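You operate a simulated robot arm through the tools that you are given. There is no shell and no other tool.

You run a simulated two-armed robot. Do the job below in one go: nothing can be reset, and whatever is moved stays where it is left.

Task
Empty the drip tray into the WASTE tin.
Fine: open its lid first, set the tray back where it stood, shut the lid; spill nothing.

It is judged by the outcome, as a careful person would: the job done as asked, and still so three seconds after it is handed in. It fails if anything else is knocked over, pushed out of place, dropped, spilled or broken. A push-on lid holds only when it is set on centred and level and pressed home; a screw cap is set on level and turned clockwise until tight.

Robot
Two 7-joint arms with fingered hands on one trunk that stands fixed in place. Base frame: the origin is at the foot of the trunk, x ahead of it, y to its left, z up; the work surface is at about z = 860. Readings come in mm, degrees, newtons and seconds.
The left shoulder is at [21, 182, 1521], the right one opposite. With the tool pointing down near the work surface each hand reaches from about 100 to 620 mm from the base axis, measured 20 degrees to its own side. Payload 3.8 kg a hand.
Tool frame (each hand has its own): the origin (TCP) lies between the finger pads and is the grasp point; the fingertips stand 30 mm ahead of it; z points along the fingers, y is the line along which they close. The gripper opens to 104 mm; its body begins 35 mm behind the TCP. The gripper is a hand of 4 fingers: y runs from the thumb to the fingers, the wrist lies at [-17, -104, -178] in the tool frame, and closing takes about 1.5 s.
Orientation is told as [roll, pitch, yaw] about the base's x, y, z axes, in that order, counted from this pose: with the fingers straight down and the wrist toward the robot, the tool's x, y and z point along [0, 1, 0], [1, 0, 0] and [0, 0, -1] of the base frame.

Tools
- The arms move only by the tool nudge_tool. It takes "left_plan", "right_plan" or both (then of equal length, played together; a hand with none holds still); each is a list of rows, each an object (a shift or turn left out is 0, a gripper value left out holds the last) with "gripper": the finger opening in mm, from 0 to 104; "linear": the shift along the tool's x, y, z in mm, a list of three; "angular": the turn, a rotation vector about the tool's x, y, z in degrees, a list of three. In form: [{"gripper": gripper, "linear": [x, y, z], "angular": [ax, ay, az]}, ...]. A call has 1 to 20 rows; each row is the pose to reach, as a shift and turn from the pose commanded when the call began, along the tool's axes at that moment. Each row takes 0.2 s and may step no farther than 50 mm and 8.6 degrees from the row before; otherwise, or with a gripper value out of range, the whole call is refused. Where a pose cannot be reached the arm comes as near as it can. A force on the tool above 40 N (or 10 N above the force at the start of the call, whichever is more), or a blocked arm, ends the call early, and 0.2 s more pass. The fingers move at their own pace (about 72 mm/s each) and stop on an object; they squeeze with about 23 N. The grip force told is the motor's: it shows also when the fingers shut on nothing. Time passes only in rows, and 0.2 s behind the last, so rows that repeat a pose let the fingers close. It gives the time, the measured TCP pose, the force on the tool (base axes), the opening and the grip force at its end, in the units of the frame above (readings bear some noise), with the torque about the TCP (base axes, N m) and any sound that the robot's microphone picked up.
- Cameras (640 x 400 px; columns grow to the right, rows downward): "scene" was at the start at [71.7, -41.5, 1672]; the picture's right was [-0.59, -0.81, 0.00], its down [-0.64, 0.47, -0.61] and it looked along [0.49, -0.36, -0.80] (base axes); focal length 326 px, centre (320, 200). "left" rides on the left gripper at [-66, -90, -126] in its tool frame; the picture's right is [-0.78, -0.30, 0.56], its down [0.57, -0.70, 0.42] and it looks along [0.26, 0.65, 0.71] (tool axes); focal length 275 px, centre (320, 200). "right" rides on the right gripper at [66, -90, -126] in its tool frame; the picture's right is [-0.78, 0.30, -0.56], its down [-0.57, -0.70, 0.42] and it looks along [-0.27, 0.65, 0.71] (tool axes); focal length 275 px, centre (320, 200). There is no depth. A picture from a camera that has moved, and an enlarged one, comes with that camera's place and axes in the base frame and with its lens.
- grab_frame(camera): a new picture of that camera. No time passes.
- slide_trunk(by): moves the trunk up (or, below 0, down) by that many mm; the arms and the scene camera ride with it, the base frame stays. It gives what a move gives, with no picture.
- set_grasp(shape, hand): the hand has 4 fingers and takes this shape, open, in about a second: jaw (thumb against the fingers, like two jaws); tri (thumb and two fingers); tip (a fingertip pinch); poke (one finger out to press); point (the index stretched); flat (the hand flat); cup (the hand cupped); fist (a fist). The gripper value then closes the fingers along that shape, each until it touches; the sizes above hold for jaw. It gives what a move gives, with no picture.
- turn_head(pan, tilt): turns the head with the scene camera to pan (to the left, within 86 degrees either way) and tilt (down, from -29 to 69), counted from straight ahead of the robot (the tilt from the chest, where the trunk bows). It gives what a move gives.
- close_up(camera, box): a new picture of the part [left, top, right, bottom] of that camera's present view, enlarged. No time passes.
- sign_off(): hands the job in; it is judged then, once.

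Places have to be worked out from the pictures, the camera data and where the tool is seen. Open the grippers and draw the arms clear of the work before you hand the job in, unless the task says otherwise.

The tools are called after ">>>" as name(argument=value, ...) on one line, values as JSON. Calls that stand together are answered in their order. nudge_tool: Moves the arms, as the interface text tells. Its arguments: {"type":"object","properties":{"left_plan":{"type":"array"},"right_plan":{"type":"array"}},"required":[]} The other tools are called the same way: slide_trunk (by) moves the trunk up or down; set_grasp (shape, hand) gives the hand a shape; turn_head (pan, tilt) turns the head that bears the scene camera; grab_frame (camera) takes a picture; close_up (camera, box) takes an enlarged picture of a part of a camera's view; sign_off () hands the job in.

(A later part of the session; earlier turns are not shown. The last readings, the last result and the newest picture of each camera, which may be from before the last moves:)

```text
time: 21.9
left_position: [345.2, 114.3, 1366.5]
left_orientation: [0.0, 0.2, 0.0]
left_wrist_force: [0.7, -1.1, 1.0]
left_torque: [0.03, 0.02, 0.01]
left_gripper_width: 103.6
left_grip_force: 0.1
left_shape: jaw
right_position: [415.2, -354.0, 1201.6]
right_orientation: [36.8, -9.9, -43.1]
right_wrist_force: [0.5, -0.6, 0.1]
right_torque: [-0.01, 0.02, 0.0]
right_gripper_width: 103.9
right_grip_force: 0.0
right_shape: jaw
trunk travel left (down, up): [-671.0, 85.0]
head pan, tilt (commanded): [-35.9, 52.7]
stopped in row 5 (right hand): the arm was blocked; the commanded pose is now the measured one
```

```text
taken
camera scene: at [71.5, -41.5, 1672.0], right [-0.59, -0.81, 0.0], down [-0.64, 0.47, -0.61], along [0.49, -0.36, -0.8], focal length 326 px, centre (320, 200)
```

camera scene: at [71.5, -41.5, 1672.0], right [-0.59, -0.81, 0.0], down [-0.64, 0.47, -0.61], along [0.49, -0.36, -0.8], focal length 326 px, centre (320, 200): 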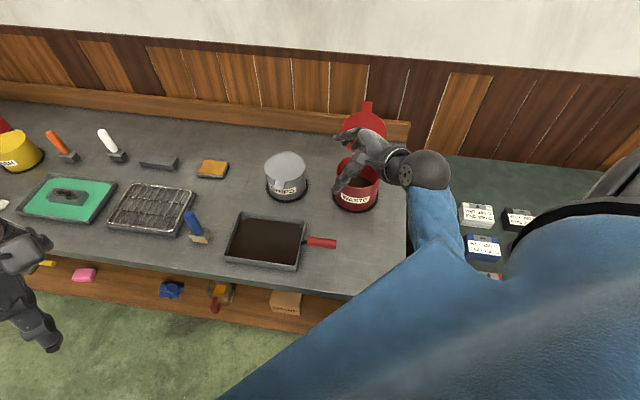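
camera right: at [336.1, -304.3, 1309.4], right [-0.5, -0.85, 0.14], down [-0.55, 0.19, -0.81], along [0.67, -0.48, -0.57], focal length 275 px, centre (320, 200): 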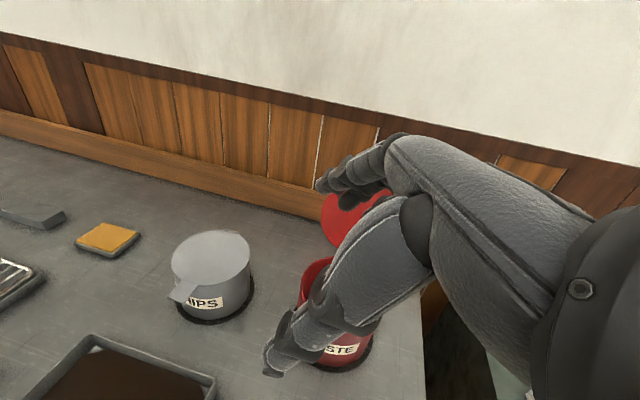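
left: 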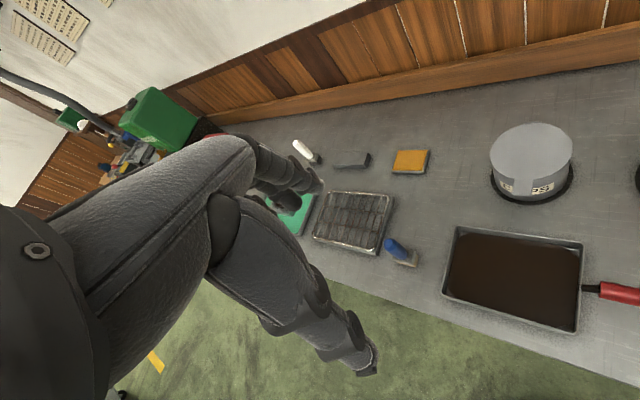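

Blocked again at about 37° of tilt, so that tilted-in grip doesn't suit the arm. A straight-down grip on the handle is more natural; I bring the hand to fingers-down above the handle and will rehearse the yaw and supination from there.

>>> nudge_tool(right_plan=[{"linear": [-4.9, -14.1, 19.1], "angular": [1.9, -7.4, 0.8]}, {"linear": [-9.7, -28.3, 38.1], "angular": [3.7, -14.7, 1.6]}, {"linear": [-14.6, -42.4, 57.2], "angular": [5.6, -22.1, 2.4]}, {"linear": [-19.4, -56.6, 76.2], "angular": [7.4, -29.4, 3.2]}, {"linear": [-24.3, -70.7, 95.3], "angular": [9.3, -36.8, 4]}, {"linear": [-24.3, -70.7, 95.3], "angular": [9.3, -36.8, 4]}])

>>> grab_frame(camera="scene")

```text
time: 22.9
left_position: [346.3, 114.6, 1365.6]
left_orientation: [0.0, 0.2, 0.0]
left_wrist_force: [-0.7, 0.1, -0.4]
left_torque: [0.01, 0.01, 0.01]
left_gripper_width: 103.8
left_grip_force: 0.2
left_shape: jaw
right_position: [404.3, -364.8, 1141.6]
right_orientation: [2.6, -8.8, -41.6]
right_wrist_force: [-0.4, 0.5, -0.3]
right_torque: [0.0, 0.0, 0.01]
right_gripper_width: 103.9
right_grip_force: 0.0
right_shape: jaw
trunk travel left (down, up): [-671.0, 85.0]
head pan, tilt (commanded): [-35.9, 52.7]
stopped in row 4 (right hand): the arm was blocked; the commanded pose is now the measured one
```

```text
taken
camera scene: at [72.0, -41.2, 1672.0], right [-0.59, -0.81, 0.0], down [-0.64, 0.47, -0.61], along [0.49, -0.36, -0.8], focal length 326 px, centre (320, 200)
```

scene: 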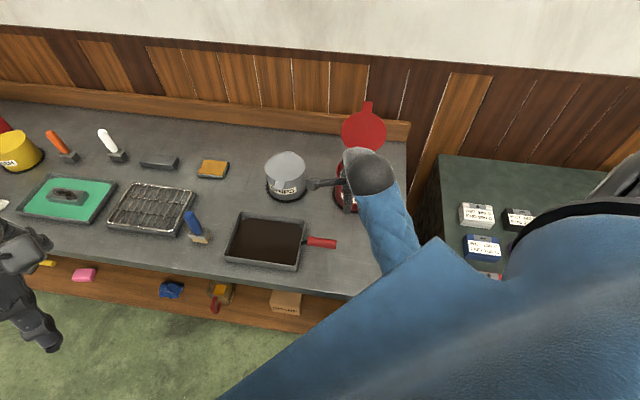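

Still blocked while folded high and close to the chest; lower down the arm has more room (the wrist is farther below the shoulder). I go straight down first, levelling the hand, then shift over the handle.

>>> nudge_tool(right_plan=[{"linear": [-1.8, -6, 39]}, {"linear": [-3.6, -12.2, 79], "angular": [4.4, -1.3, 1.2]}, {"linear": [-5.4, -18.3, 118.5], "angular": [8.8, -2.6, 2.4]}, {"linear": [-5.4, -18.3, 118.5], "angular": [8.8, -2.6, 2.4]}])

>>> grab_frame(camera="right")

```text
time: 24.1
left_position: [345.8, 114.9, 1365.9]
left_orientation: [0.0, 0.3, 0.0]
left_wrist_force: [0.6, -0.4, -0.4]
left_torque: [0.04, -0.02, -0.02]
left_gripper_width: 103.5
left_grip_force: 0.1
left_shape: jaw
right_position: [399.0, -404.3, 1026.6]
right_orientation: [-3.8, -2.7, -43.4]
right_wrist_force: [-0.5, 0.1, -0.1]
right_torque: [0.0, -0.03, -0.01]
right_gripper_width: 103.8
right_grip_force: 0.0
right_shape: jaw
trunk travel left (down, up): [-671.0, 85.0]
head pan, tilt (commanded): [-35.9, 52.7]
stopped in row 4 (right hand): the arm was blocked; the commanded pose is now the measured one
```

```text
taken
camera right: at [380.9, -285.3, 1141.9], right [-0.31, -0.72, 0.62], down [-0.91, 0.03, -0.42], along [0.28, -0.69, -0.66], focal length 275 px, centre (320, 200)
```

right: 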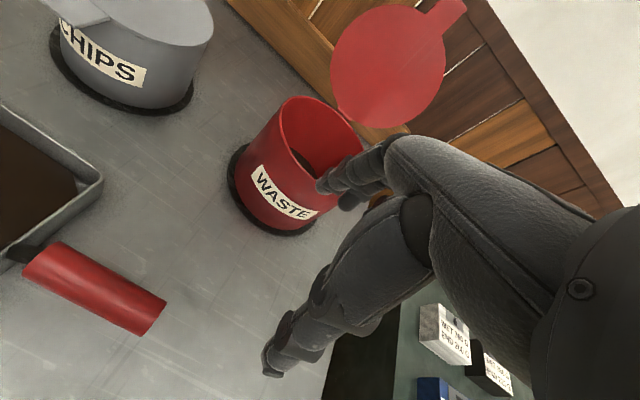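

The hand is pushed 40 mm outward from where it should be, so something on the arm itself (elbow) is touching. I turn the head to look at the right arm.

>>> turn_head(pan=-75, tilt=60)

>>> grab_frame(camera="scene")

>>> grab_frame(camera="left")

```text
time: 25.1
left_position: [346.0, 115.3, 1365.0]
left_orientation: [0.0, 0.3, -0.1]
left_wrist_force: [0.1, 0.3, -0.1]
left_torque: [-0.01, 0.02, 0.0]
left_gripper_width: 103.8
left_grip_force: 0.2
left_shape: jaw
right_position: [399.4, -403.4, 1025.7]
right_orientation: [-3.7, -2.8, -43.4]
right_wrist_force: [0.1, 0.0, 0.8]
right_torque: [-0.02, -0.07, 0.03]
right_gripper_width: 103.8
right_grip_force: 0.1
right_shape: jaw
trunk travel left (down, up): [-671.0, 85.0]
head pan, tilt (commanded): [-75.0, 60.0]
```

```text
taken
camera scene: at [28.9, -62.1, 1663.1], right [-0.97, -0.26, 0.0], down [-0.22, 0.84, -0.5], along [0.13, -0.48, -0.87], focal length 326 px, centre (320, 200)
```

scene: 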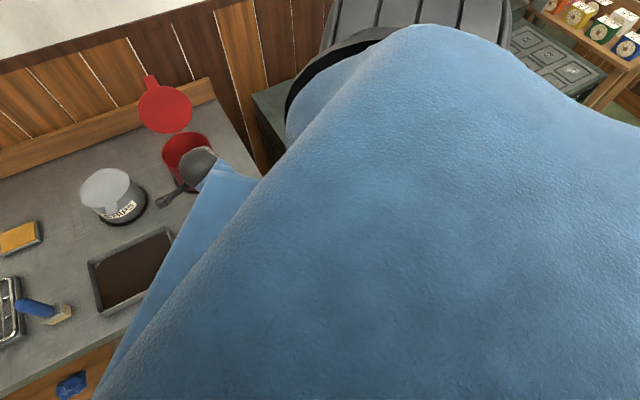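

```text
taken
camera left: at [256.9, 48.8, 1491.5], right [-0.3, -0.78, -0.56], down [-0.7, 0.57, -0.42], along [0.65, 0.27, -0.72], focal length 275 px, centre (320, 200)
```

left: 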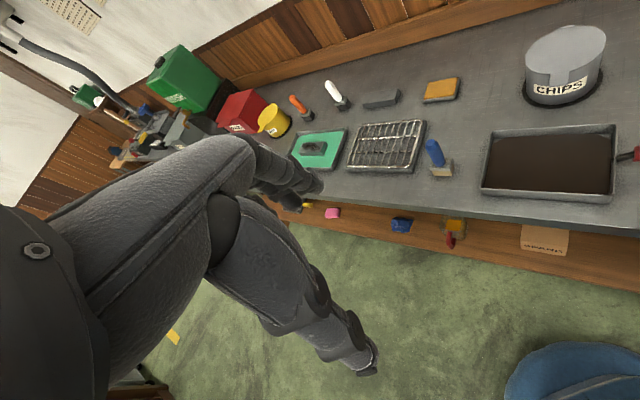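

The shoulder hides the elbow from the head camera. I turn the left hand so that its camera looks across at the right arm.

>>> nudge_tool(left_plan=[{"angular": [0, 0, 8]}, {"angular": [0, 0, 16]}, {"angular": [0, 0, 24]}, {"angular": [0, 0, 32]}, {"angular": [0, 0, 40]}, {"angular": [0, 0, 48]}, {"angular": [0, 0, 56]}, {"angular": [0, 0, 64]}, {"angular": [0, 0, 72]}, {"angular": [0, 0, 80]}])

>>> grab_frame(camera="left")

```text
time: 27.3
left_position: [323.7, 86.9, 1357.2]
left_orientation: [1.3, -1.3, -75.8]
left_wrist_force: [0.3, -0.3, -0.2]
left_torque: [0.05, 0.01, -0.01]
left_gripper_width: 103.7
left_grip_force: 0.1
left_shape: jaw
left hand out of reach, approached as far as the arm can: row 9, 10
right_position: [399.9, -404.8, 1025.4]
right_orientation: [-3.8, -2.7, -43.5]
right_wrist_force: [0.4, -0.4, 0.1]
right_torque: [-0.02, 0.03, 0.0]
right_gripper_width: 104.0
right_grip_force: 0.1
right_shape: jaw
trunk travel left (down, up): [-671.0, 85.0]
head pan, tilt (commanded): [-75.0, 60.0]
```

```text
taken
camera left: at [234.4, 160.4, 1478.7], right [-0.81, 0.09, -0.58], down [0.39, 0.81, -0.43], along [0.44, -0.58, -0.69], focal length 275 px, centre (320, 200)
```

left: 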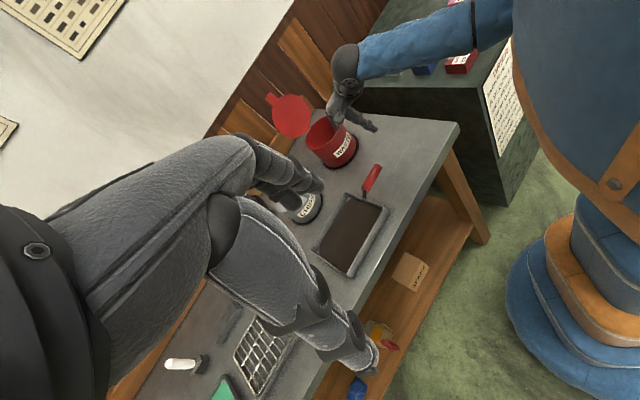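

The right elbow is tucked against the robot's own chest, which is what blocks it. I take the hand back toward its starting pose (yaw 0, higher, farther out) to bring the elbow out again.

>>> nudge_tool(right_plan=[{"linear": [-15, 5, -40], "angular": [0, 0, -6]}, {"linear": [-30, -5, -80], "angular": [0, 0, -13]}, {"linear": [-45, -20, -120], "angular": [0, 0, -20]}, {"linear": [-55, -40, -160], "angular": [0, 0, -27]}, {"linear": [-62, -60, -200], "angular": [0, 0, -35]}, {"linear": [-66, -78, -232], "angular": [0, 0, -43]}, {"linear": [-66, -78, -232], "angular": [0, 0, -43]}])

>>> grab_frame(camera="left")

>>> turn_head(pan=-40, tilt=52)

>>> grab_frame(camera="scene")

```text
time: 28.9
left_position: [323.7, 88.5, 1356.0]
left_orientation: [1.1, -1.5, -75.7]
left_wrist_force: [0.6, 0.2, -0.5]
left_torque: [-0.02, 0.01, 0.0]
left_gripper_width: 104.0
left_grip_force: 0.0
left_shape: jaw
right_position: [310.5, -386.2, 1253.6]
right_orientation: [-4.3, 0.7, -0.4]
right_wrist_force: [-0.5, -0.4, 0.2]
right_torque: [-0.03, 0.02, 0.0]
right_gripper_width: 103.9
right_grip_force: 0.1
right_shape: jaw
right hand out of reach, approached as far as the arm can: row 6, 7
trunk travel left (down, up): [-671.0, 85.0]
head pan, tilt (commanded): [-75.0, 60.0]
```

```text
taken
camera left: at [234.3, 162.3, 1478.1], right [-0.81, 0.08, -0.58], down [0.39, 0.81, -0.43], along [0.44, -0.58, -0.69], focal length 275 px, centre (320, 200)
```

left: 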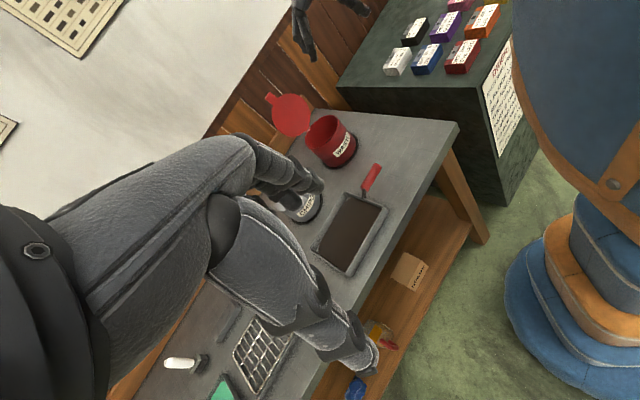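

```text
time: 29.9
left_position: [323.7, 88.7, 1355.5]
left_orientation: [1.2, -1.5, -75.7]
left_wrist_force: [-0.1, -0.2, 0.7]
left_torque: [0.01, 0.01, 0.0]
left_gripper_width: 103.9
left_grip_force: 0.1
left_shape: jaw
right_position: [311.7, -387.3, 1252.4]
right_orientation: [-4.3, 0.7, -0.5]
right_wrist_force: [-0.6, -0.3, -0.6]
right_torque: [0.0, 0.0, -0.02]
right_gripper_width: 103.7
right_grip_force: 0.0
right_shape: jaw
trunk travel left (down, up): [-671.0, 85.0]
head pan, tilt (commanded): [-40.0, 52.0]
```

```text
taken
camera scene: at [69.0, -46.0, 1672.9], right [-0.64, -0.77, 0.0], down [-0.6, 0.51, -0.62], along [0.47, -0.4, -0.79], focal length 326 px, centre (320, 200)
```

scene: 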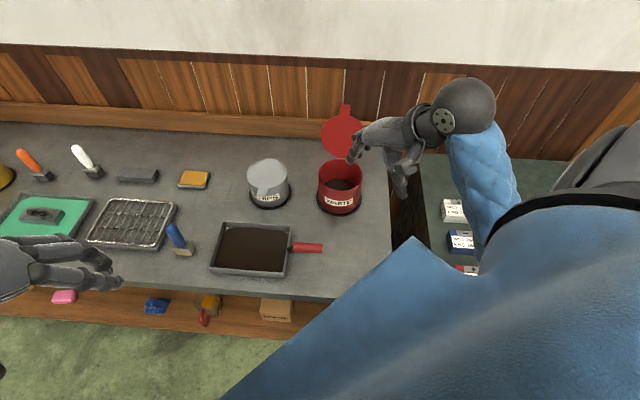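

I'm back near the start but the elbow still seems tucked in. I swing the hand out to the right, high above everything, so the elbow must open outward.

>>> nudge_tool(right_plan=[{"linear": [-40, 10, 0]}, {"linear": [-80, 20, 0]}, {"linear": [-120, 30, 0]}, {"linear": [-160, 40, 0]}, {"linear": [-200, 50, 0]}, {"linear": [-200, 50, 0]}])

>>> grab_frame(camera="scene")

>>> grab_frame(camera="left")

```text
time: 31.4
left_position: [323.0, 90.0, 1356.1]
left_orientation: [1.2, -1.4, -75.7]
left_wrist_force: [-0.1, 0.2, 0.1]
left_torque: [-0.01, -0.01, -0.01]
left_gripper_width: 103.6
left_grip_force: 0.1
left_shape: jaw
right_position: [360.5, -586.9, 1267.9]
right_orientation: [-4.4, 0.5, -0.5]
right_wrist_force: [-0.4, -0.1, 0.2]
right_torque: [-0.02, -0.01, 0.01]
right_gripper_width: 103.9
right_grip_force: 0.0
right_shape: jaw
trunk travel left (down, up): [-671.0, 85.0]
head pan, tilt (commanded): [-40.0, 52.0]
```

```text
taken
camera scene: at [68.8, -45.4, 1673.0], right [-0.64, -0.77, 0.0], down [-0.6, 0.51, -0.62], along [0.47, -0.4, -0.79], focal length 326 px, centre (320, 200)
```

scene: 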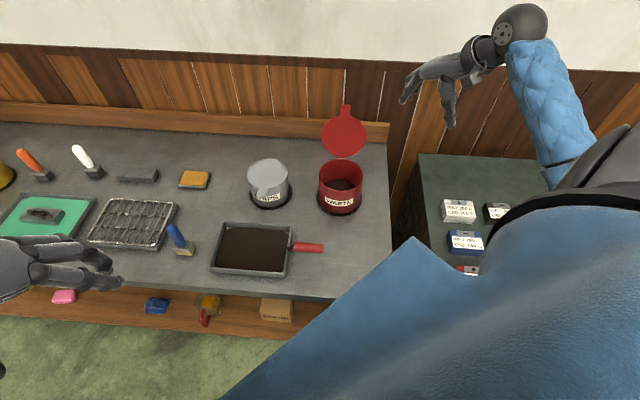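

```text
taken
camera left: at [234.1, 162.3, 1478.2], right [-0.81, 0.08, -0.58], down [0.39, 0.81, -0.43], along [0.44, -0.58, -0.69], focal length 275 px, centre (320, 200)
```

left: 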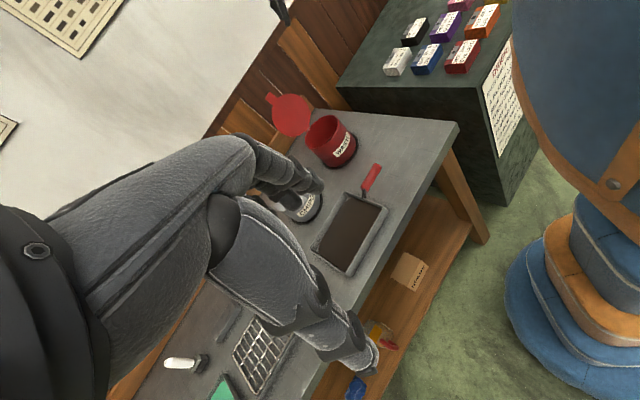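

The arm is free here. Now I bring the hand in low toward the handle from the right, yawing to −44° on the way, watching whether it gets blocked.

>>> nudge_tool(right_plan=[{"linear": [37, 6, 27], "angular": [0, 4.3, 5.5]}, {"linear": [73, 12, 54], "angular": [0, 4.3, 11]}, {"linear": [110, 19, 82], "angular": [0, 4.3, 16.5]}, {"linear": [146, 25, 109], "angular": [0, 4.3, 22]}, {"linear": [183, 32, 136], "angular": [0, 4.3, 27.5]}, {"linear": [220, 38, 163], "angular": [0, 4.3, 33]}, {"linear": [256, 45, 190], "angular": [0, 4.3, 38.5]}, {"linear": [293, 51, 218], "angular": [0, 4.3, 43.5]}, {"linear": [293, 51, 218], "angular": [0, 4.3, 43.5]}])

>>> grab_frame(camera="scene")

>>> grab_frame(camera="left")

```text
time: 33.4
left_position: [322.6, 88.1, 1356.5]
left_orientation: [1.3, -1.3, -75.7]
left_wrist_force: [-1.1, -0.1, -0.7]
left_torque: [0.02, 0.02, 0.02]
left_gripper_width: 103.6
left_grip_force: 0.0
left_shape: jaw
right_position: [408.9, -324.8, 1027.2]
right_orientation: [-1.0, -2.1, -43.7]
right_wrist_force: [-0.5, 0.6, -0.1]
right_torque: [0.02, -0.01, -0.04]
right_gripper_width: 104.0
right_grip_force: 0.1
right_shape: jaw
trunk travel left (down, up): [-671.0, 85.0]
head pan, tilt (commanded): [-40.0, 52.0]
```

```text
taken
camera scene: at [68.5, -47.5, 1673.0], right [-0.64, -0.77, 0.0], down [-0.6, 0.51, -0.62], along [0.47, -0.4, -0.79], focal length 326 px, centre (320, 200)
```

scene: 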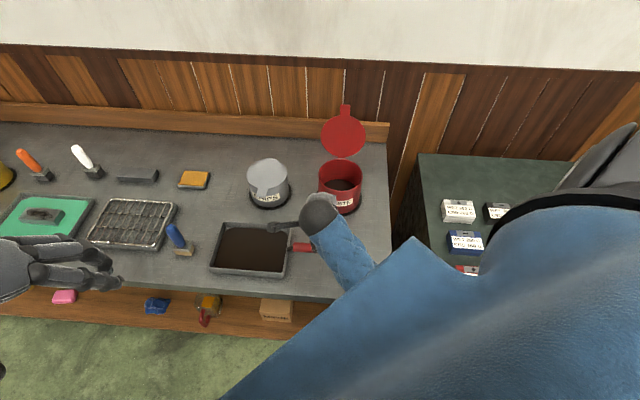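

```text
taken
camera left: at [233.9, 160.4, 1478.4], right [-0.81, 0.09, -0.58], down [0.39, 0.81, -0.43], along [0.44, -0.57, -0.69], focal length 275 px, centre (320, 200)
```

left: 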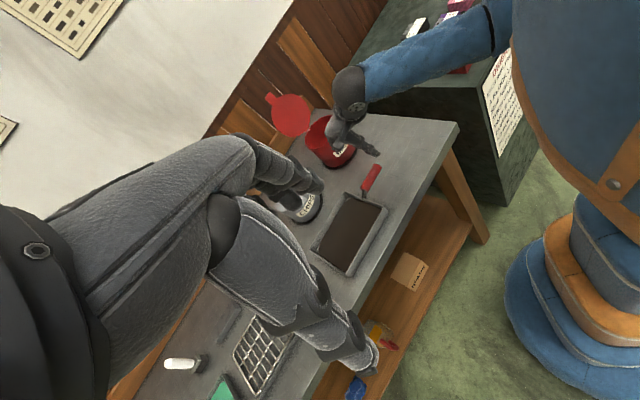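

The hand is still pushed ~35 mm out of line by the elbow rubbing the chest. I raise the trunk its remaining 80 mm so that the arm hangs straighter over the tray, then go down over the handle.

>>> slide_trunk(by=80)

```text
time: 34.2
left_position: [323.0, 89.9, 1420.6]
left_orientation: [1.2, -1.5, -75.8]
left_wrist_force: [0.2, 0.7, -0.1]
left_torque: [0.0, -0.02, 0.0]
left_gripper_width: 103.8
left_grip_force: 0.1
left_shape: jaw
right_position: [404.5, -383.6, 1101.4]
right_orientation: [-6.7, -6.6, -42.8]
right_wrist_force: [0.0, 0.3, 0.1]
right_torque: [-0.02, 0.01, 0.01]
right_gripper_width: 104.1
right_grip_force: 0.0
right_shape: jaw
trunk travel left (down, up): [-735.0, 21.0]
head pan, tilt (commanded): [-40.0, 52.0]
stopped: the arm was blocked; the commanded pose is now the measured one
```

The natural forearm for this yaw lies across the chest. A grip with the hand coming from the robot's right (fingers tilted toward the tray and pitched forward) keeps the elbow outside, so I first swing out to the right and begin that orientation there.

>>> nudge_tool(right_plan=[{"linear": [-31.2, 13.1, -0.7], "angular": [-2.7, 6.3, -0.2]}, {"linear": [-62.4, 26.2, -1.4], "angular": [-5.4, 12.6, -0.5]}, {"linear": [-93.6, 39.3, -2.1], "angular": [-8, 18.9, -0.7]}, {"linear": [-124.8, 52.4, -2.8], "angular": [-10.7, 25.2, -1]}, {"linear": [-156, 65.6, -3.4], "angular": [-13.4, 31.5, -1.2]}, {"linear": [-156, 65.6, -3.4], "angular": [-13.4, 31.5, -1.2]}])

>>> slide_trunk(by=-130)

>>> grab_frame(camera="left")

>>> grab_frame(camera="scene")

```text
time: 35.6
left_position: [323.8, 90.9, 1419.6]
left_orientation: [1.1, -1.4, -75.7]
left_wrist_force: [0.0, 0.1, 0.5]
left_torque: [0.01, 0.02, 0.0]
left_gripper_width: 103.6
left_grip_force: 0.0
left_shape: jaw
right_position: [345.8, -536.3, 1129.3]
right_orientation: [25.2, -19.7, -43.7]
right_wrist_force: [0.4, 0.8, 0.2]
right_torque: [-0.01, 0.0, 0.01]
right_gripper_width: 103.9
right_grip_force: 0.1
right_shape: jaw
trunk travel left (down, up): [-735.0, 21.0]
head pan, tilt (commanded): [-40.0, 52.0]
```

```text
time: 37.2
left_position: [323.2, 89.1, 1289.9]
left_orientation: [1.1, -1.3, -75.7]
left_wrist_force: [0.9, -0.8, -0.2]
left_torque: [0.02, -0.02, 0.02]
left_gripper_width: 103.7
left_grip_force: 0.1
left_shape: jaw
right_position: [346.0, -536.1, 997.5]
right_orientation: [25.3, -19.7, -43.8]
right_wrist_force: [-0.2, -1.2, 0.1]
right_torque: [-0.02, 0.0, 0.0]
right_gripper_width: 103.8
right_grip_force: 0.0
right_shape: jaw
trunk travel left (down, up): [-605.0, 151.0]
head pan, tilt (commanded): [-40.0, 52.0]
```

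```text
taken
camera left: at [234.1, 161.9, 1412.5], right [-0.81, 0.08, -0.58], down [0.39, 0.81, -0.43], along [0.44, -0.58, -0.69], focal length 275 px, centre (320, 200)
```

left: 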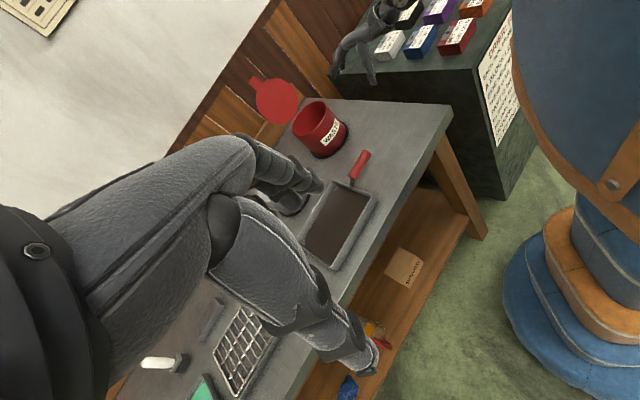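

```text
taken
camera scene: at [70.7, -45.9, 1607.2], right [-0.64, -0.77, 0.0], down [-0.6, 0.51, -0.62], along [0.47, -0.4, -0.79], focal length 326 px, centre (320, 200)
```

scene: 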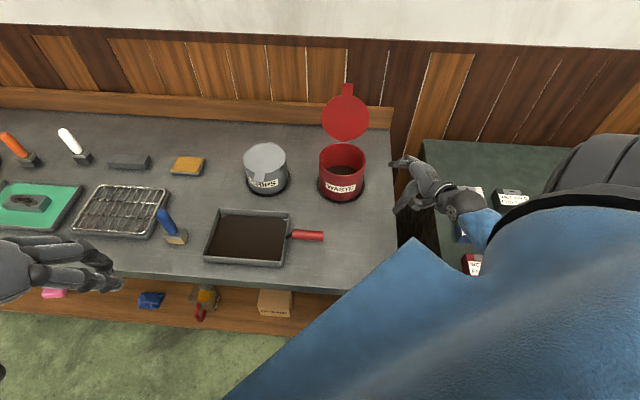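

The arm is free and exact here. I complete the orientation (roll 45, pitch −30, yaw −44) while moving toward the handle from the right, still well above it.

>>> nudge_tool(right_plan=[{"linear": [30, -17.9, -2.5], "angular": [-2.1, 4.9, -1.5]}, {"linear": [60, -35.8, -4.9], "angular": [-4.3, 9.8, -3]}, {"linear": [90, -53.7, -7.4], "angular": [-6.4, 14.7, -4.5]}, {"linear": [120, -71.6, -9.8], "angular": [-8.5, 19.6, -6]}, {"linear": [120, -71.6, -9.8], "angular": [-8.5, 19.6, -6]}])

>>> grab_frame(camera="scene")

>>> grab_frame(camera="left")

```text
time: 38.4
left_position: [323.0, 87.9, 1290.7]
left_orientation: [1.2, -1.4, -75.7]
left_wrist_force: [0.1, 0.1, -0.7]
left_torque: [0.04, 0.03, -0.04]
left_gripper_width: 103.8
left_grip_force: 0.0
left_shape: jaw
right_position: [354.0, -400.6, 1030.8]
right_orientation: [45.0, -29.9, -43.7]
right_wrist_force: [-0.7, -0.5, 0.6]
right_torque: [-0.03, 0.01, -0.02]
right_gripper_width: 103.9
right_grip_force: 0.0
right_shape: jaw
trunk travel left (down, up): [-605.0, 151.0]
head pan, tilt (commanded): [-40.0, 52.0]
```

```text
taken
camera scene: at [70.8, -46.5, 1607.1], right [-0.64, -0.77, 0.0], down [-0.6, 0.51, -0.62], along [0.47, -0.4, -0.79], focal length 326 px, centre (320, 200)
```

scene: 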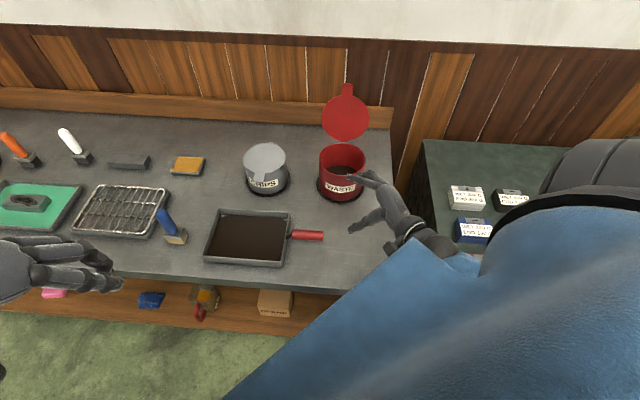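

```text
taken
camera left: at [234.3, 161.3, 1412.4], right [-0.81, 0.09, -0.58], down [0.39, 0.81, -0.43], along [0.44, -0.58, -0.69], focal length 275 px, centre (320, 200)
```

left: 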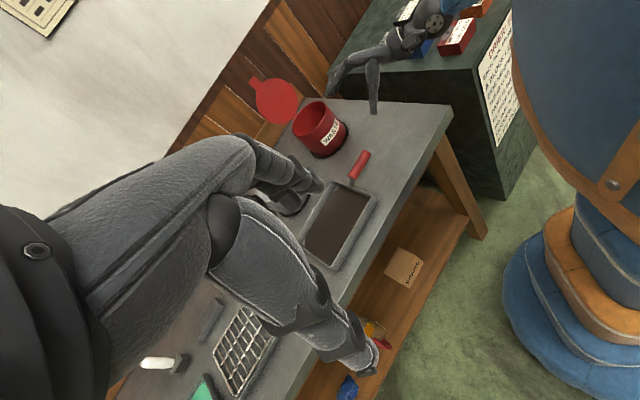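

Pose reached exactly with the elbow outside. Now I rehearse the pour empty-handed: shift to where the hand would be with the tray corner over the tin (yaw −29° more), then try the supinating roll.

>>> nudge_tool(right_plan=[{"linear": [-22.5, 6.5, -25], "angular": [-4.4, -3.6, 4.4]}, {"linear": [-45, 12.9, -49.9], "angular": [-8.9, -7.3, 8.9]}, {"linear": [-67.4, 19.4, -74.9], "angular": [-13.3, -10.9, 13.3]}, {"linear": [-89.9, 25.8, -99.8], "angular": [-17.7, -14.5, 17.7]}, {"linear": [-89.9, 25.8, -99.8], "angular": [-17.7, -14.5, 17.7]}])

>>> grab_frame(camera="scene")

```text
time: 39.6
left_position: [322.7, 88.5, 1289.6]
left_orientation: [1.2, -1.3, -75.8]
left_wrist_force: [-0.4, -0.5, 0.0]
left_torque: [-0.03, 0.0, 0.01]
left_gripper_width: 103.6
left_grip_force: 0.0
left_shape: jaw
right_position: [273.4, -512.0, 1050.1]
right_orientation: [44.8, -30.1, -72.7]
right_wrist_force: [0.1, -0.3, -2.0]
right_torque: [0.01, -0.03, 0.01]
right_gripper_width: 103.9
right_grip_force: 0.0
right_shape: jaw
trunk travel left (down, up): [-605.0, 151.0]
head pan, tilt (commanded): [-40.0, 52.0]
```

```text
taken
camera scene: at [70.7, -46.4, 1607.1], right [-0.64, -0.77, 0.0], down [-0.6, 0.51, -0.62], along [0.47, -0.4, -0.79], focal length 326 px, centre (320, 200)
```

scene: 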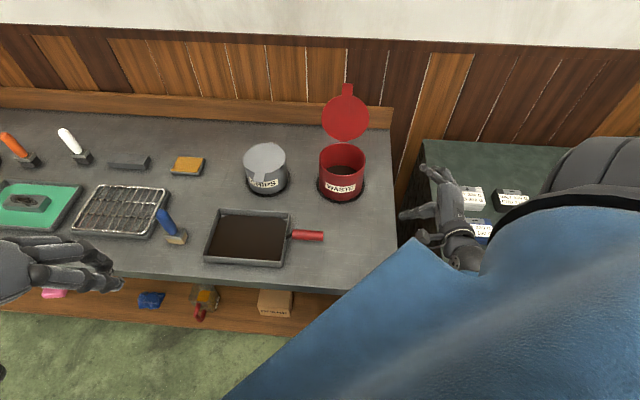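

Reached exactly again. Now I rehearse the roll itself about the tin-corner pivot, 8° per row up to 88°, with nothing in the hand.

>>> nudge_tool(right_plan=[{"linear": [12.3, 11.3, -11.6], "angular": [6.25, -2.14, 4.5]}, {"linear": [24, 24.8, -21.5], "angular": [12.5, -4.29, 9]}, {"linear": [34.9, 40.1, -29.4], "angular": [18.7, -6.43, 13.5]}, {"linear": [44.8, 57, -35], "angular": [25, -8.58, 18]}, {"linear": [53.4, 75.1, -38.5], "angular": [31.2, -10.7, 22.5]}, {"linear": [60.8, 94.1, -39.7], "angular": [37.5, -12.9, 27]}, {"linear": [66.5, 113.6, -38.4], "angular": [43.7, -15, 31.5]}, {"linear": [70.7, 133.3, -34.8], "angular": [50, -17.2, 36]}, {"linear": [73.1, 152.6, -29], "angular": [56.2, -19.3, 40.5]}, {"linear": [73.8, 171.4, -21.1], "angular": [62.5, -21.4, 45]}, {"linear": [72.7, 189.2, -11.1], "angular": [68.7, -23.6, 49.5]}, {"linear": [72.7, 189.2, -11.1], "angular": [68.7, -23.6, 49.5]}])

>>> grab_frame(camera="scene")

```text
time: 42.2
left_position: [322.8, 88.7, 1289.9]
left_orientation: [1.3, -1.4, -75.6]
left_wrist_force: [-0.3, -0.1, -0.1]
left_torque: [0.01, -0.04, 0.01]
left_gripper_width: 103.9
left_grip_force: 0.0
left_shape: jaw
right_position: [356.2, -626.5, 1195.5]
right_orientation: [13.4, 53.5, -81.6]
right_wrist_force: [0.3, 0.5, -0.2]
right_torque: [0.01, -0.01, -0.01]
right_gripper_width: 104.1
right_grip_force: 0.1
right_shape: jaw
trunk travel left (down, up): [-605.0, 151.0]
head pan, tilt (commanded): [-40.0, 52.0]
```

```text
taken
camera scene: at [69.7, -45.7, 1607.1], right [-0.64, -0.77, 0.0], down [-0.6, 0.51, -0.62], along [0.47, -0.4, -0.79], focal length 326 px, centre (320, 200)
```

scene: 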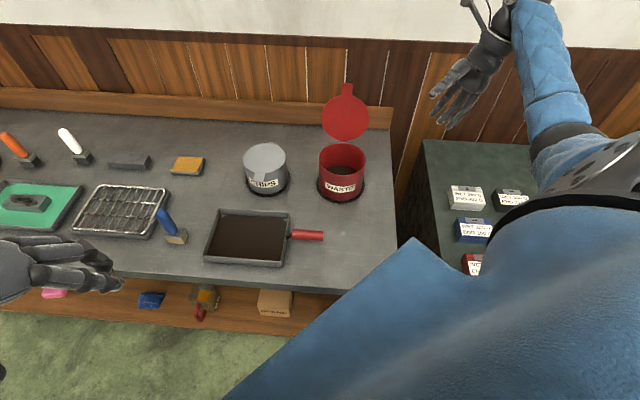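

The full 88° roll works without blocking. I rehearse a further 24° to know the margin for emptying the tray completely.

>>> nudge_tool(right_plan=[{"linear": [12.3, 11.3, -11.6], "angular": [6.25, -2.14, 4.5]}, {"linear": [24, 24.8, -21.5], "angular": [12.5, -4.29, 9]}, {"linear": [34.9, 40.1, -29.4], "angular": [18.7, -6.43, 13.5]}, {"linear": [34.9, 40.1, -29.4], "angular": [18.7, -6.43, 13.5]}])

```text
time: 43.2
left_position: [323.3, 87.8, 1289.9]
left_orientation: [1.2, -1.4, -75.7]
left_wrist_force: [-0.8, 0.3, -0.3]
left_torque: [0.0, 0.01, -0.02]
left_gripper_width: 103.8
left_grip_force: 0.0
left_shape: jaw
right_position: [354.5, -620.6, 1198.9]
right_orientation: [-22.8, 71.7, -114.6]
right_wrist_force: [1.1, -0.3, 0.8]
right_torque: [0.0, -0.01, 0.04]
right_gripper_width: 103.9
right_grip_force: 0.0
right_shape: jaw
right hand out of reach, approached as far as the arm can: row 2, 3, 4
trunk travel left (down, up): [-605.0, 151.0]
head pan, tilt (commanded): [-40.0, 52.0]
```

The arm can roll to about 112° (just short of reach at that spot), so there is margin. I now roll back to the level pose.

>>> nudge_tool(right_plan=[{"linear": [-4.8, 8.7, 10.4], "angular": [-6.2, 2.1, -4.5]}, {"linear": [-9.7, 17.4, 20.8], "angular": [-12.5, 4.3, -9]}, {"linear": [-14.5, 26, 31.2], "angular": [-18.7, 6.4, -13.5]}, {"linear": [-19.3, 34.7, 41.5], "angular": [-24.9, 8.6, -18]}, {"linear": [-24.1, 43.4, 51.9], "angular": [-31.2, 10.7, -22.5]}, {"linear": [-29, 52.1, 62.3], "angular": [-37.4, 12.9, -27]}, {"linear": [-33.8, 60.8, 72.7], "angular": [-43.6, 15, -31.5]}, {"linear": [-38.6, 69.4, 83.1], "angular": [-49.8, 17.2, -36]}, {"linear": [-43.5, 78.1, 93.5], "angular": [-56.1, 19.3, -40.5]}, {"linear": [-48.3, 86.8, 103.9], "angular": [-62.3, 21.5, -45]}, {"linear": [-53.1, 95.5, 114.2], "angular": [-68.5, 23.6, -49.5]}, {"linear": [-57.9, 104.1, 124.6], "angular": [-74.7, 25.8, -54]}, {"linear": [-62.8, 112.8, 135], "angular": [-81, 27.9, -58.5]}, {"linear": [-67.6, 121.5, 145.4], "angular": [-87.2, 30.1, -63]}, {"linear": [-67.6, 121.5, 145.4], "angular": [-87.2, 30.1, -63]}])

>>> grab_frame(camera="right")

```text
time: 46.4
left_position: [323.5, 89.0, 1290.2]
left_orientation: [1.1, -1.5, -75.7]
left_wrist_force: [-0.5, 0.0, -0.7]
left_torque: [0.0, -0.02, 0.06]
left_gripper_width: 103.9
left_grip_force: 0.0
left_shape: jaw
right_position: [272.8, -512.2, 1048.7]
right_orientation: [44.9, -30.0, -72.7]
right_wrist_force: [0.1, 0.7, -0.3]
right_torque: [-0.02, 0.02, 0.02]
right_gripper_width: 104.0
right_grip_force: 0.2
right_shape: jaw
right hand out of reach, approached as far as the arm can: row 3
trunk travel left (down, up): [-605.0, 151.0]
head pan, tilt (commanded): [-40.0, 52.0]
```

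```text
taken
camera right: at [190.4, -386.8, 1121.0], right [-0.8, -0.6, 0.01], down [-0.18, 0.21, -0.96], along [0.57, -0.77, -0.28], focal length 275 px, centre (320, 200)
```

right: 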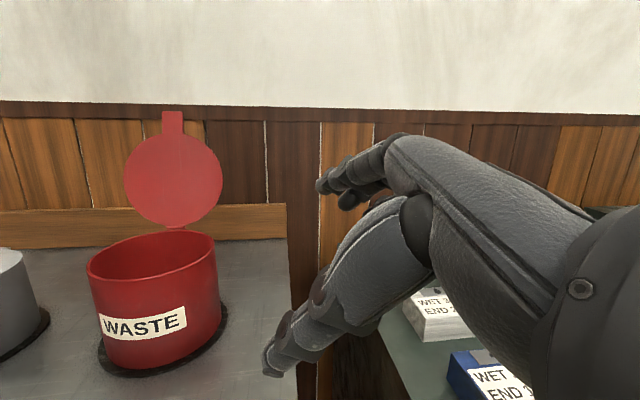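

Back at the level pose. Now I go toward the handle with roll 30, pitch −30, yaw −44 (all three fingers then cross the handle), narrowing the jaw to 60 mm on the way.

>>> nudge_tool(right_plan=[{"gripper": 60, "linear": [21.8, -25.2, 17.1], "angular": [3.8, -0.1, -4.9]}, {"linear": [43.7, -50.4, 34.2], "angular": [7.6, -0.2, -9.9]}, {"linear": [65.5, -75.5, 51.2], "angular": [11.3, -0.3, -14.8]}, {"linear": [87.3, -100.7, 68.3], "angular": [15.1, -0.4, -19.7]}, {"linear": [87.3, -100.7, 68.3], "angular": [15.1, -0.4, -19.7]}])

>>> grab_frame(camera="right")

>>> grab_frame(camera="scene")

```text
time: 47.6
left_position: [322.2, 89.0, 1291.2]
left_orientation: [1.3, -1.4, -75.7]
left_wrist_force: [0.4, 0.1, 0.1]
left_torque: [-0.02, -0.01, 0.02]
left_gripper_width: 104.0
left_grip_force: 0.1
left_shape: jaw
right_position: [350.7, -389.8, 1011.8]
right_orientation: [30.0, -30.0, -43.8]
right_wrist_force: [0.2, -0.1, -0.2]
right_torque: [0.03, 0.02, 0.0]
right_gripper_width: 60.1
right_grip_force: 0.1
right_shape: jaw
trunk travel left (down, up): [-605.0, 151.0]
head pan, tilt (commanded): [-40.0, 52.0]
```

```text
taken
camera right: at [240.1, -291.4, 1088.6], right [-0.51, -0.83, 0.23], down [-0.4, -0.01, -0.92], along [0.76, -0.56, -0.33], focal length 275 px, centre (320, 200)
```

right: 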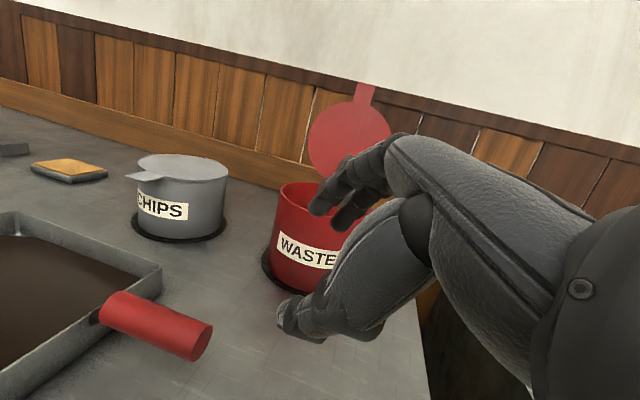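

```text
taken
camera scene: at [70.2, -46.1, 1607.1], right [-0.64, -0.77, 0.0], down [-0.6, 0.51, -0.62], along [0.47, -0.4, -0.79], focal length 326 px, centre (320, 200)
```

scene: 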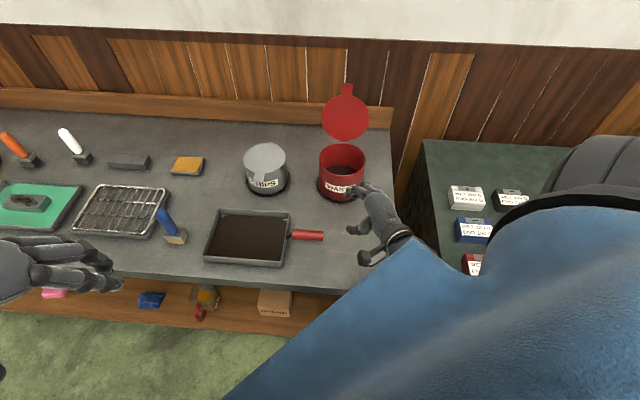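

I zoom on the handle from this low viewpoint to refine its height and line.

>>> close_up(camera="right", box=[0, 200, 240, 400])

>>> close_up(camera="scene", box=[190, 195, 350, 285])

```text
2.00 times, centred on (120, 300) of right
camera zoom: at [240.1, -291.4, 1088.6], right [-0.51, -0.83, 0.23], down [-0.4, -0.01, -0.92], along [0.76, -0.56, -0.33], focal length 551 px, centre (720, 0)
```

zoom: 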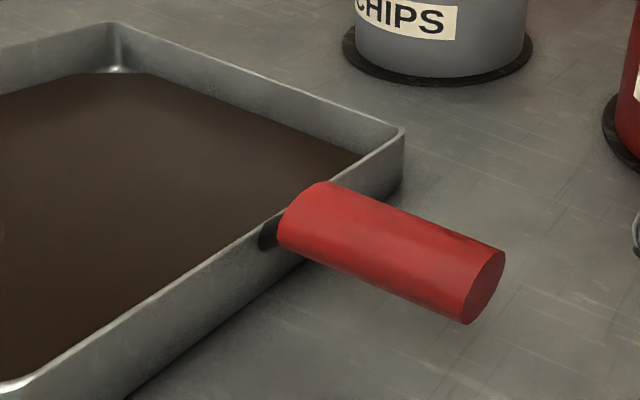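

```text
4.00 times, centred on (270, 240) of scene
camera zoom: at [70.2, -46.1, 1607.1], right [-0.64, -0.77, 0.0], down [-0.6, 0.51, -0.62], along [0.47, -0.4, -0.79], focal length 1303 px, centre (520, 40)
```

zoom: 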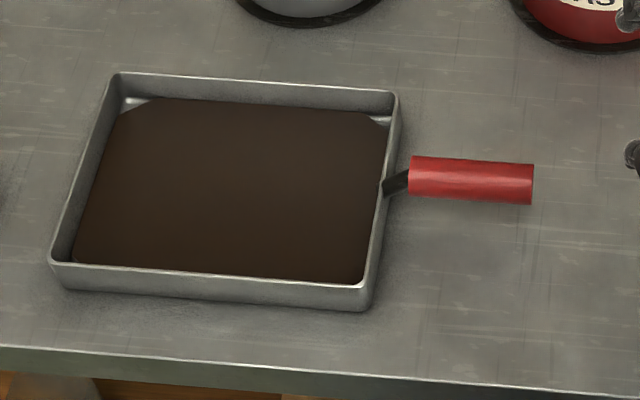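

The handle axis is centred near (426,-304,903), diameter ≈27. I move to a pre-grasp 70 mm back along the finger direction with the jaw at 46 mm.

>>> nudge_tool(right_plan=[{"gripper": 46, "linear": [18.3, -19.5, 18.8]}, {"linear": [36.5, -38.9, 37.6]}, {"linear": [54.8, -58.4, 56.4]}, {"linear": [54.8, -58.4, 56.4]}])

>>> grab_frame(camera="right")

>>> close_up(camera="scene", box=[230, 195, 390, 285])

```text
time: 48.8
left_position: [323.0, 88.1, 1290.8]
left_orientation: [1.3, -1.4, -75.7]
left_wrist_force: [-0.2, -0.3, 0.0]
left_torque: [0.03, -0.03, 0.0]
left_gripper_width: 103.8
left_grip_force: 0.1
left_shape: jaw
right_position: [365.8, -346.1, 962.8]
right_orientation: [23.0, -33.0, -37.4]
right_wrist_force: [0.5, -0.1, 0.0]
right_torque: [0.02, 0.01, 0.01]
right_gripper_width: 46.4
right_grip_force: 0.1
right_shape: jaw
trunk travel left (down, up): [-605.0, 151.0]
head pan, tilt (commanded): [-40.0, 52.0]
stopped in row 4 (right hand): the arm was blocked; the commanded pose is now the measured one
```

```text
taken
camera right: at [251.5, -244.6, 1031.0], right [-0.46, -0.82, 0.34], down [-0.42, -0.13, -0.9], along [0.78, -0.55, -0.29], focal length 275 px, centre (320, 200)
```

right: 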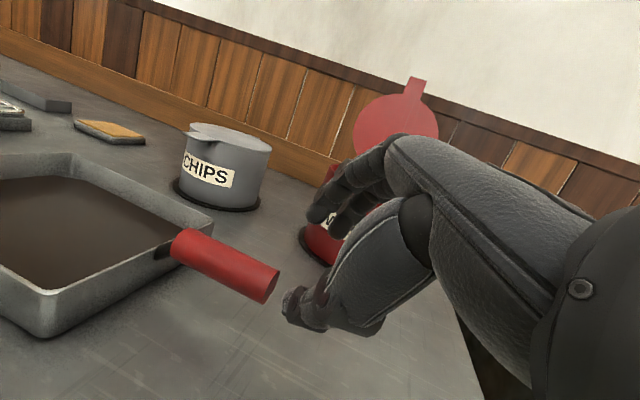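

```text
4.00 times, centred on (310, 240) of scene
camera zoom: at [70.5, -46.4, 1607.1], right [-0.64, -0.77, 0.0], down [-0.6, 0.51, -0.62], along [0.47, -0.4, -0.79], focal length 1303 px, centre (360, 40)
```

zoom: 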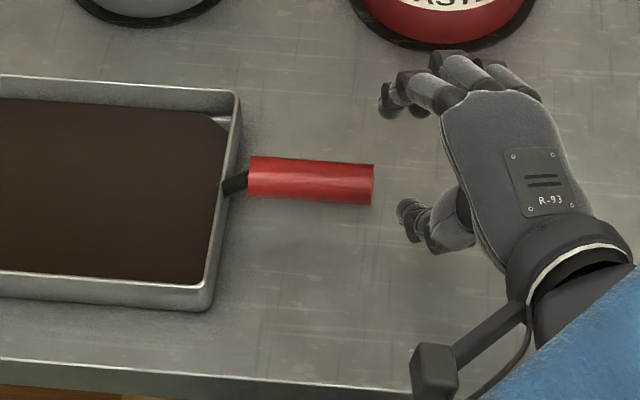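

Blocked again by the chest because the arm is too folded at this trunk height. I back off with the 45° roll, then raise the trunk so the arm will be nearly straight when it reaches the handle.

>>> nudge_tool(right_plan=[{"linear": [-12.4, 14.1, -15.6], "angular": [-0.2, 6.2, 2.1]}, {"linear": [-24.9, 28.3, -31.2], "angular": [-0.5, 12.3, 4.3]}, {"linear": [-37.3, 42.4, -46.8], "angular": [-0.7, 18.5, 6.4]}, {"linear": [-37.3, 42.4, -46.8], "angular": [-0.7, 18.5, 6.4]}])

>>> slide_trunk(by=70)

```text
time: 49.8
left_position: [324.0, 89.9, 1290.4]
left_orientation: [1.3, -1.4, -75.8]
left_wrist_force: [0.1, 0.3, -0.1]
left_torque: [0.0, -0.01, -0.03]
left_gripper_width: 103.7
left_grip_force: 0.1
left_shape: jaw
right_position: [350.0, -397.3, 1009.3]
right_orientation: [45.5, -29.7, -44.2]
right_wrist_force: [-0.1, 0.7, 0.0]
right_torque: [0.0, 0.0, 0.0]
right_gripper_width: 46.6
right_grip_force: 0.0
right_shape: jaw
trunk travel left (down, up): [-605.0, 151.0]
head pan, tilt (commanded): [-40.0, 52.0]
```

```text
time: 50.9
left_position: [322.9, 89.3, 1360.8]
left_orientation: [1.2, -1.4, -75.7]
left_wrist_force: [0.1, -0.8, -0.2]
left_torque: [0.01, 0.0, 0.01]
left_gripper_width: 103.9
left_grip_force: 0.2
left_shape: jaw
right_position: [349.8, -397.2, 1078.2]
right_orientation: [45.3, -29.7, -44.2]
right_wrist_force: [0.1, 0.4, 0.6]
right_torque: [-0.03, 0.01, -0.04]
right_gripper_width: 46.2
right_grip_force: 0.1
right_shape: jaw
trunk travel left (down, up): [-675.0, 81.0]
head pan, tilt (commanded): [-40.0, 52.0]
```

Trunk is at about 0. I go down first to stretch the arm, then left toward the pre-grasp behind the handle end.

>>> nudge_tool(right_plan=[{"linear": [-28.5, -23.3, 28.5]}, {"linear": [-57, -46.5, 57]}, {"linear": [-44.5, -63, 75]}, {"linear": [-32, -79.5, 92.5]}, {"linear": [-19.4, -96, 110]}, {"linear": [-19.4, -96, 110]}])

>>> close_up(camera="scene", box=[200, 195, 400, 305])

>>> grab_frame(camera="left")

```text
time: 52.3
left_position: [323.3, 88.6, 1360.7]
left_orientation: [1.3, -1.5, -75.7]
left_wrist_force: [-0.2, 0.1, 0.2]
left_torque: [0.0, -0.01, 0.01]
left_gripper_width: 104.2
left_grip_force: 0.1
left_shape: jaw
right_position: [366.8, -324.3, 952.1]
right_orientation: [45.3, -29.8, -44.3]
right_wrist_force: [0.3, -0.1, -0.4]
right_torque: [0.02, -0.02, -0.06]
right_gripper_width: 46.4
right_grip_force: 0.1
right_shape: jaw
trunk travel left (down, up): [-675.0, 81.0]
head pan, tilt (commanded): [-40.0, 52.0]
```

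```text
3.20 times, centred on (300, 250) of scene
camera zoom: at [68.5, -46.3, 1677.1], right [-0.64, -0.77, 0.0], down [-0.6, 0.51, -0.62], along [0.47, -0.4, -0.79], focal length 1043 px, centre (384, 40)
```

zoom: 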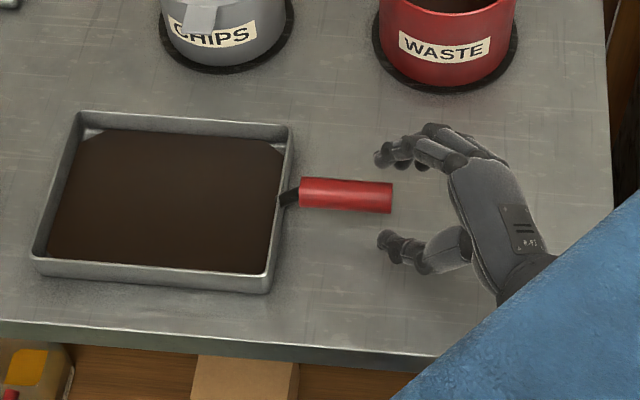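

```text
taken
camera left: at [233.8, 161.6, 1482.5], right [-0.81, 0.08, -0.58], down [0.39, 0.81, -0.43], along [0.44, -0.58, -0.69], focal length 275 px, centre (320, 200)
```

left: 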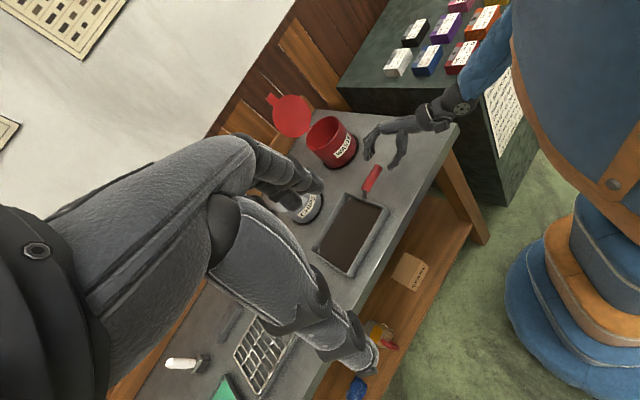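

Not blocked this time; the jaws straddle the handle line. I check with the wrist camera before advancing.

>>> grab_frame(camera="right")

>>> close_up(camera="right", box=[180, 140, 400, 340])

```text
taken
camera right: at [233.0, -255.1, 1023.8], right [-0.42, -0.91, 0.01], down [-0.26, 0.11, -0.96], along [0.87, -0.4, -0.28], focal length 275 px, centre (320, 200)
```

right: 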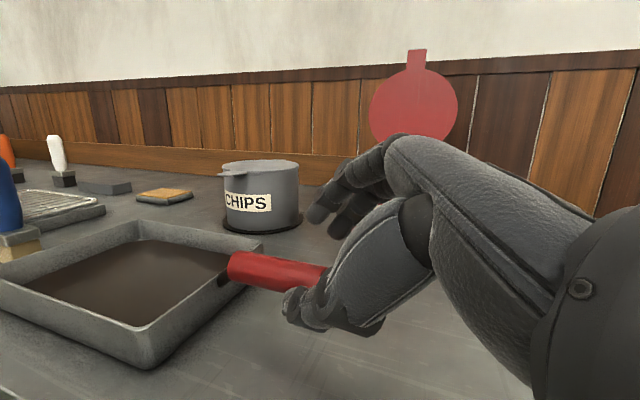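

```text
2.00 times, centred on (290, 240) of right
camera zoom: at [233.0, -255.1, 1023.8], right [-0.42, -0.91, 0.01], down [-0.26, 0.11, -0.96], along [0.87, -0.4, -0.28], focal length 551 px, centre (380, 120)
```

zoom: 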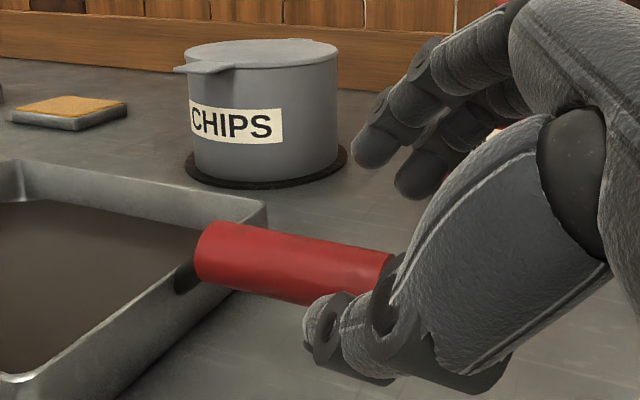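

The handle lines up with the jaw gap (offset <1 mm in the closing direction). I advance 66 mm along the fingers over the handle.

>>> nudge_tool(right_plan=[{"linear": [0, 0, 16]}, {"linear": [0, 0, 32]}, {"linear": [0, 0, 48]}, {"linear": [0, 0, 58]}, {"linear": [0, 0, 66]}, {"linear": [0, 0, 66]}])

>>> close_up(camera="right", box=[180, 140, 400, 340])

>>> close_up(camera="scene", box=[200, 195, 400, 305])

```text
time: 53.7
left_position: [323.4, 88.7, 1360.3]
left_orientation: [1.2, -1.4, -75.7]
left_wrist_force: [0.3, -0.2, -0.6]
left_torque: [0.04, -0.05, -0.01]
left_gripper_width: 103.8
left_grip_force: 0.1
left_shape: jaw
right_position: [416.7, -307.2, 912.0]
right_orientation: [45.4, -29.8, -44.3]
right_wrist_force: [1.4, -0.7, -0.3]
right_torque: [0.0, -0.03, 0.05]
right_gripper_width: 46.2
right_grip_force: 0.1
right_shape: jaw
trunk travel left (down, up): [-675.0, 81.0]
head pan, tilt (commanded): [-40.0, 52.0]
```

```text
2.00 times, centred on (290, 240) of right
camera zoom: at [282.8, -237.4, 983.2], right [-0.42, -0.91, 0.01], down [-0.26, 0.11, -0.96], along [0.87, -0.4, -0.28], focal length 551 px, centre (380, 120)
```

zoom: 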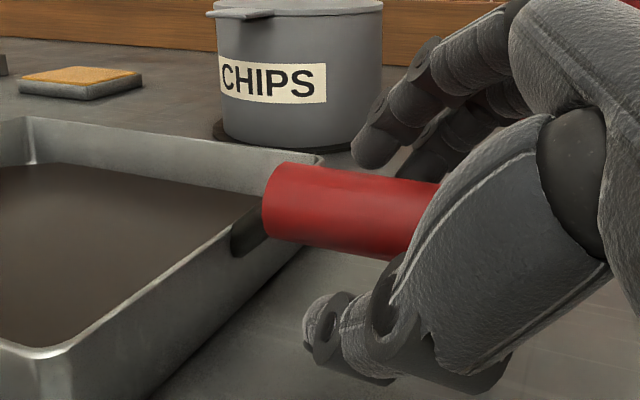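

```text
3.20 times, centred on (300, 250) of scene
camera zoom: at [68.8, -45.9, 1677.1], right [-0.64, -0.77, 0.0], down [-0.6, 0.51, -0.62], along [0.47, -0.4, -0.79], focal length 1043 px, centre (384, 40)
```

zoom: 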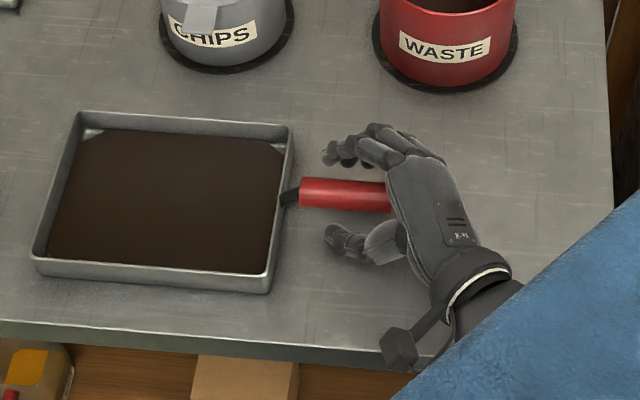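

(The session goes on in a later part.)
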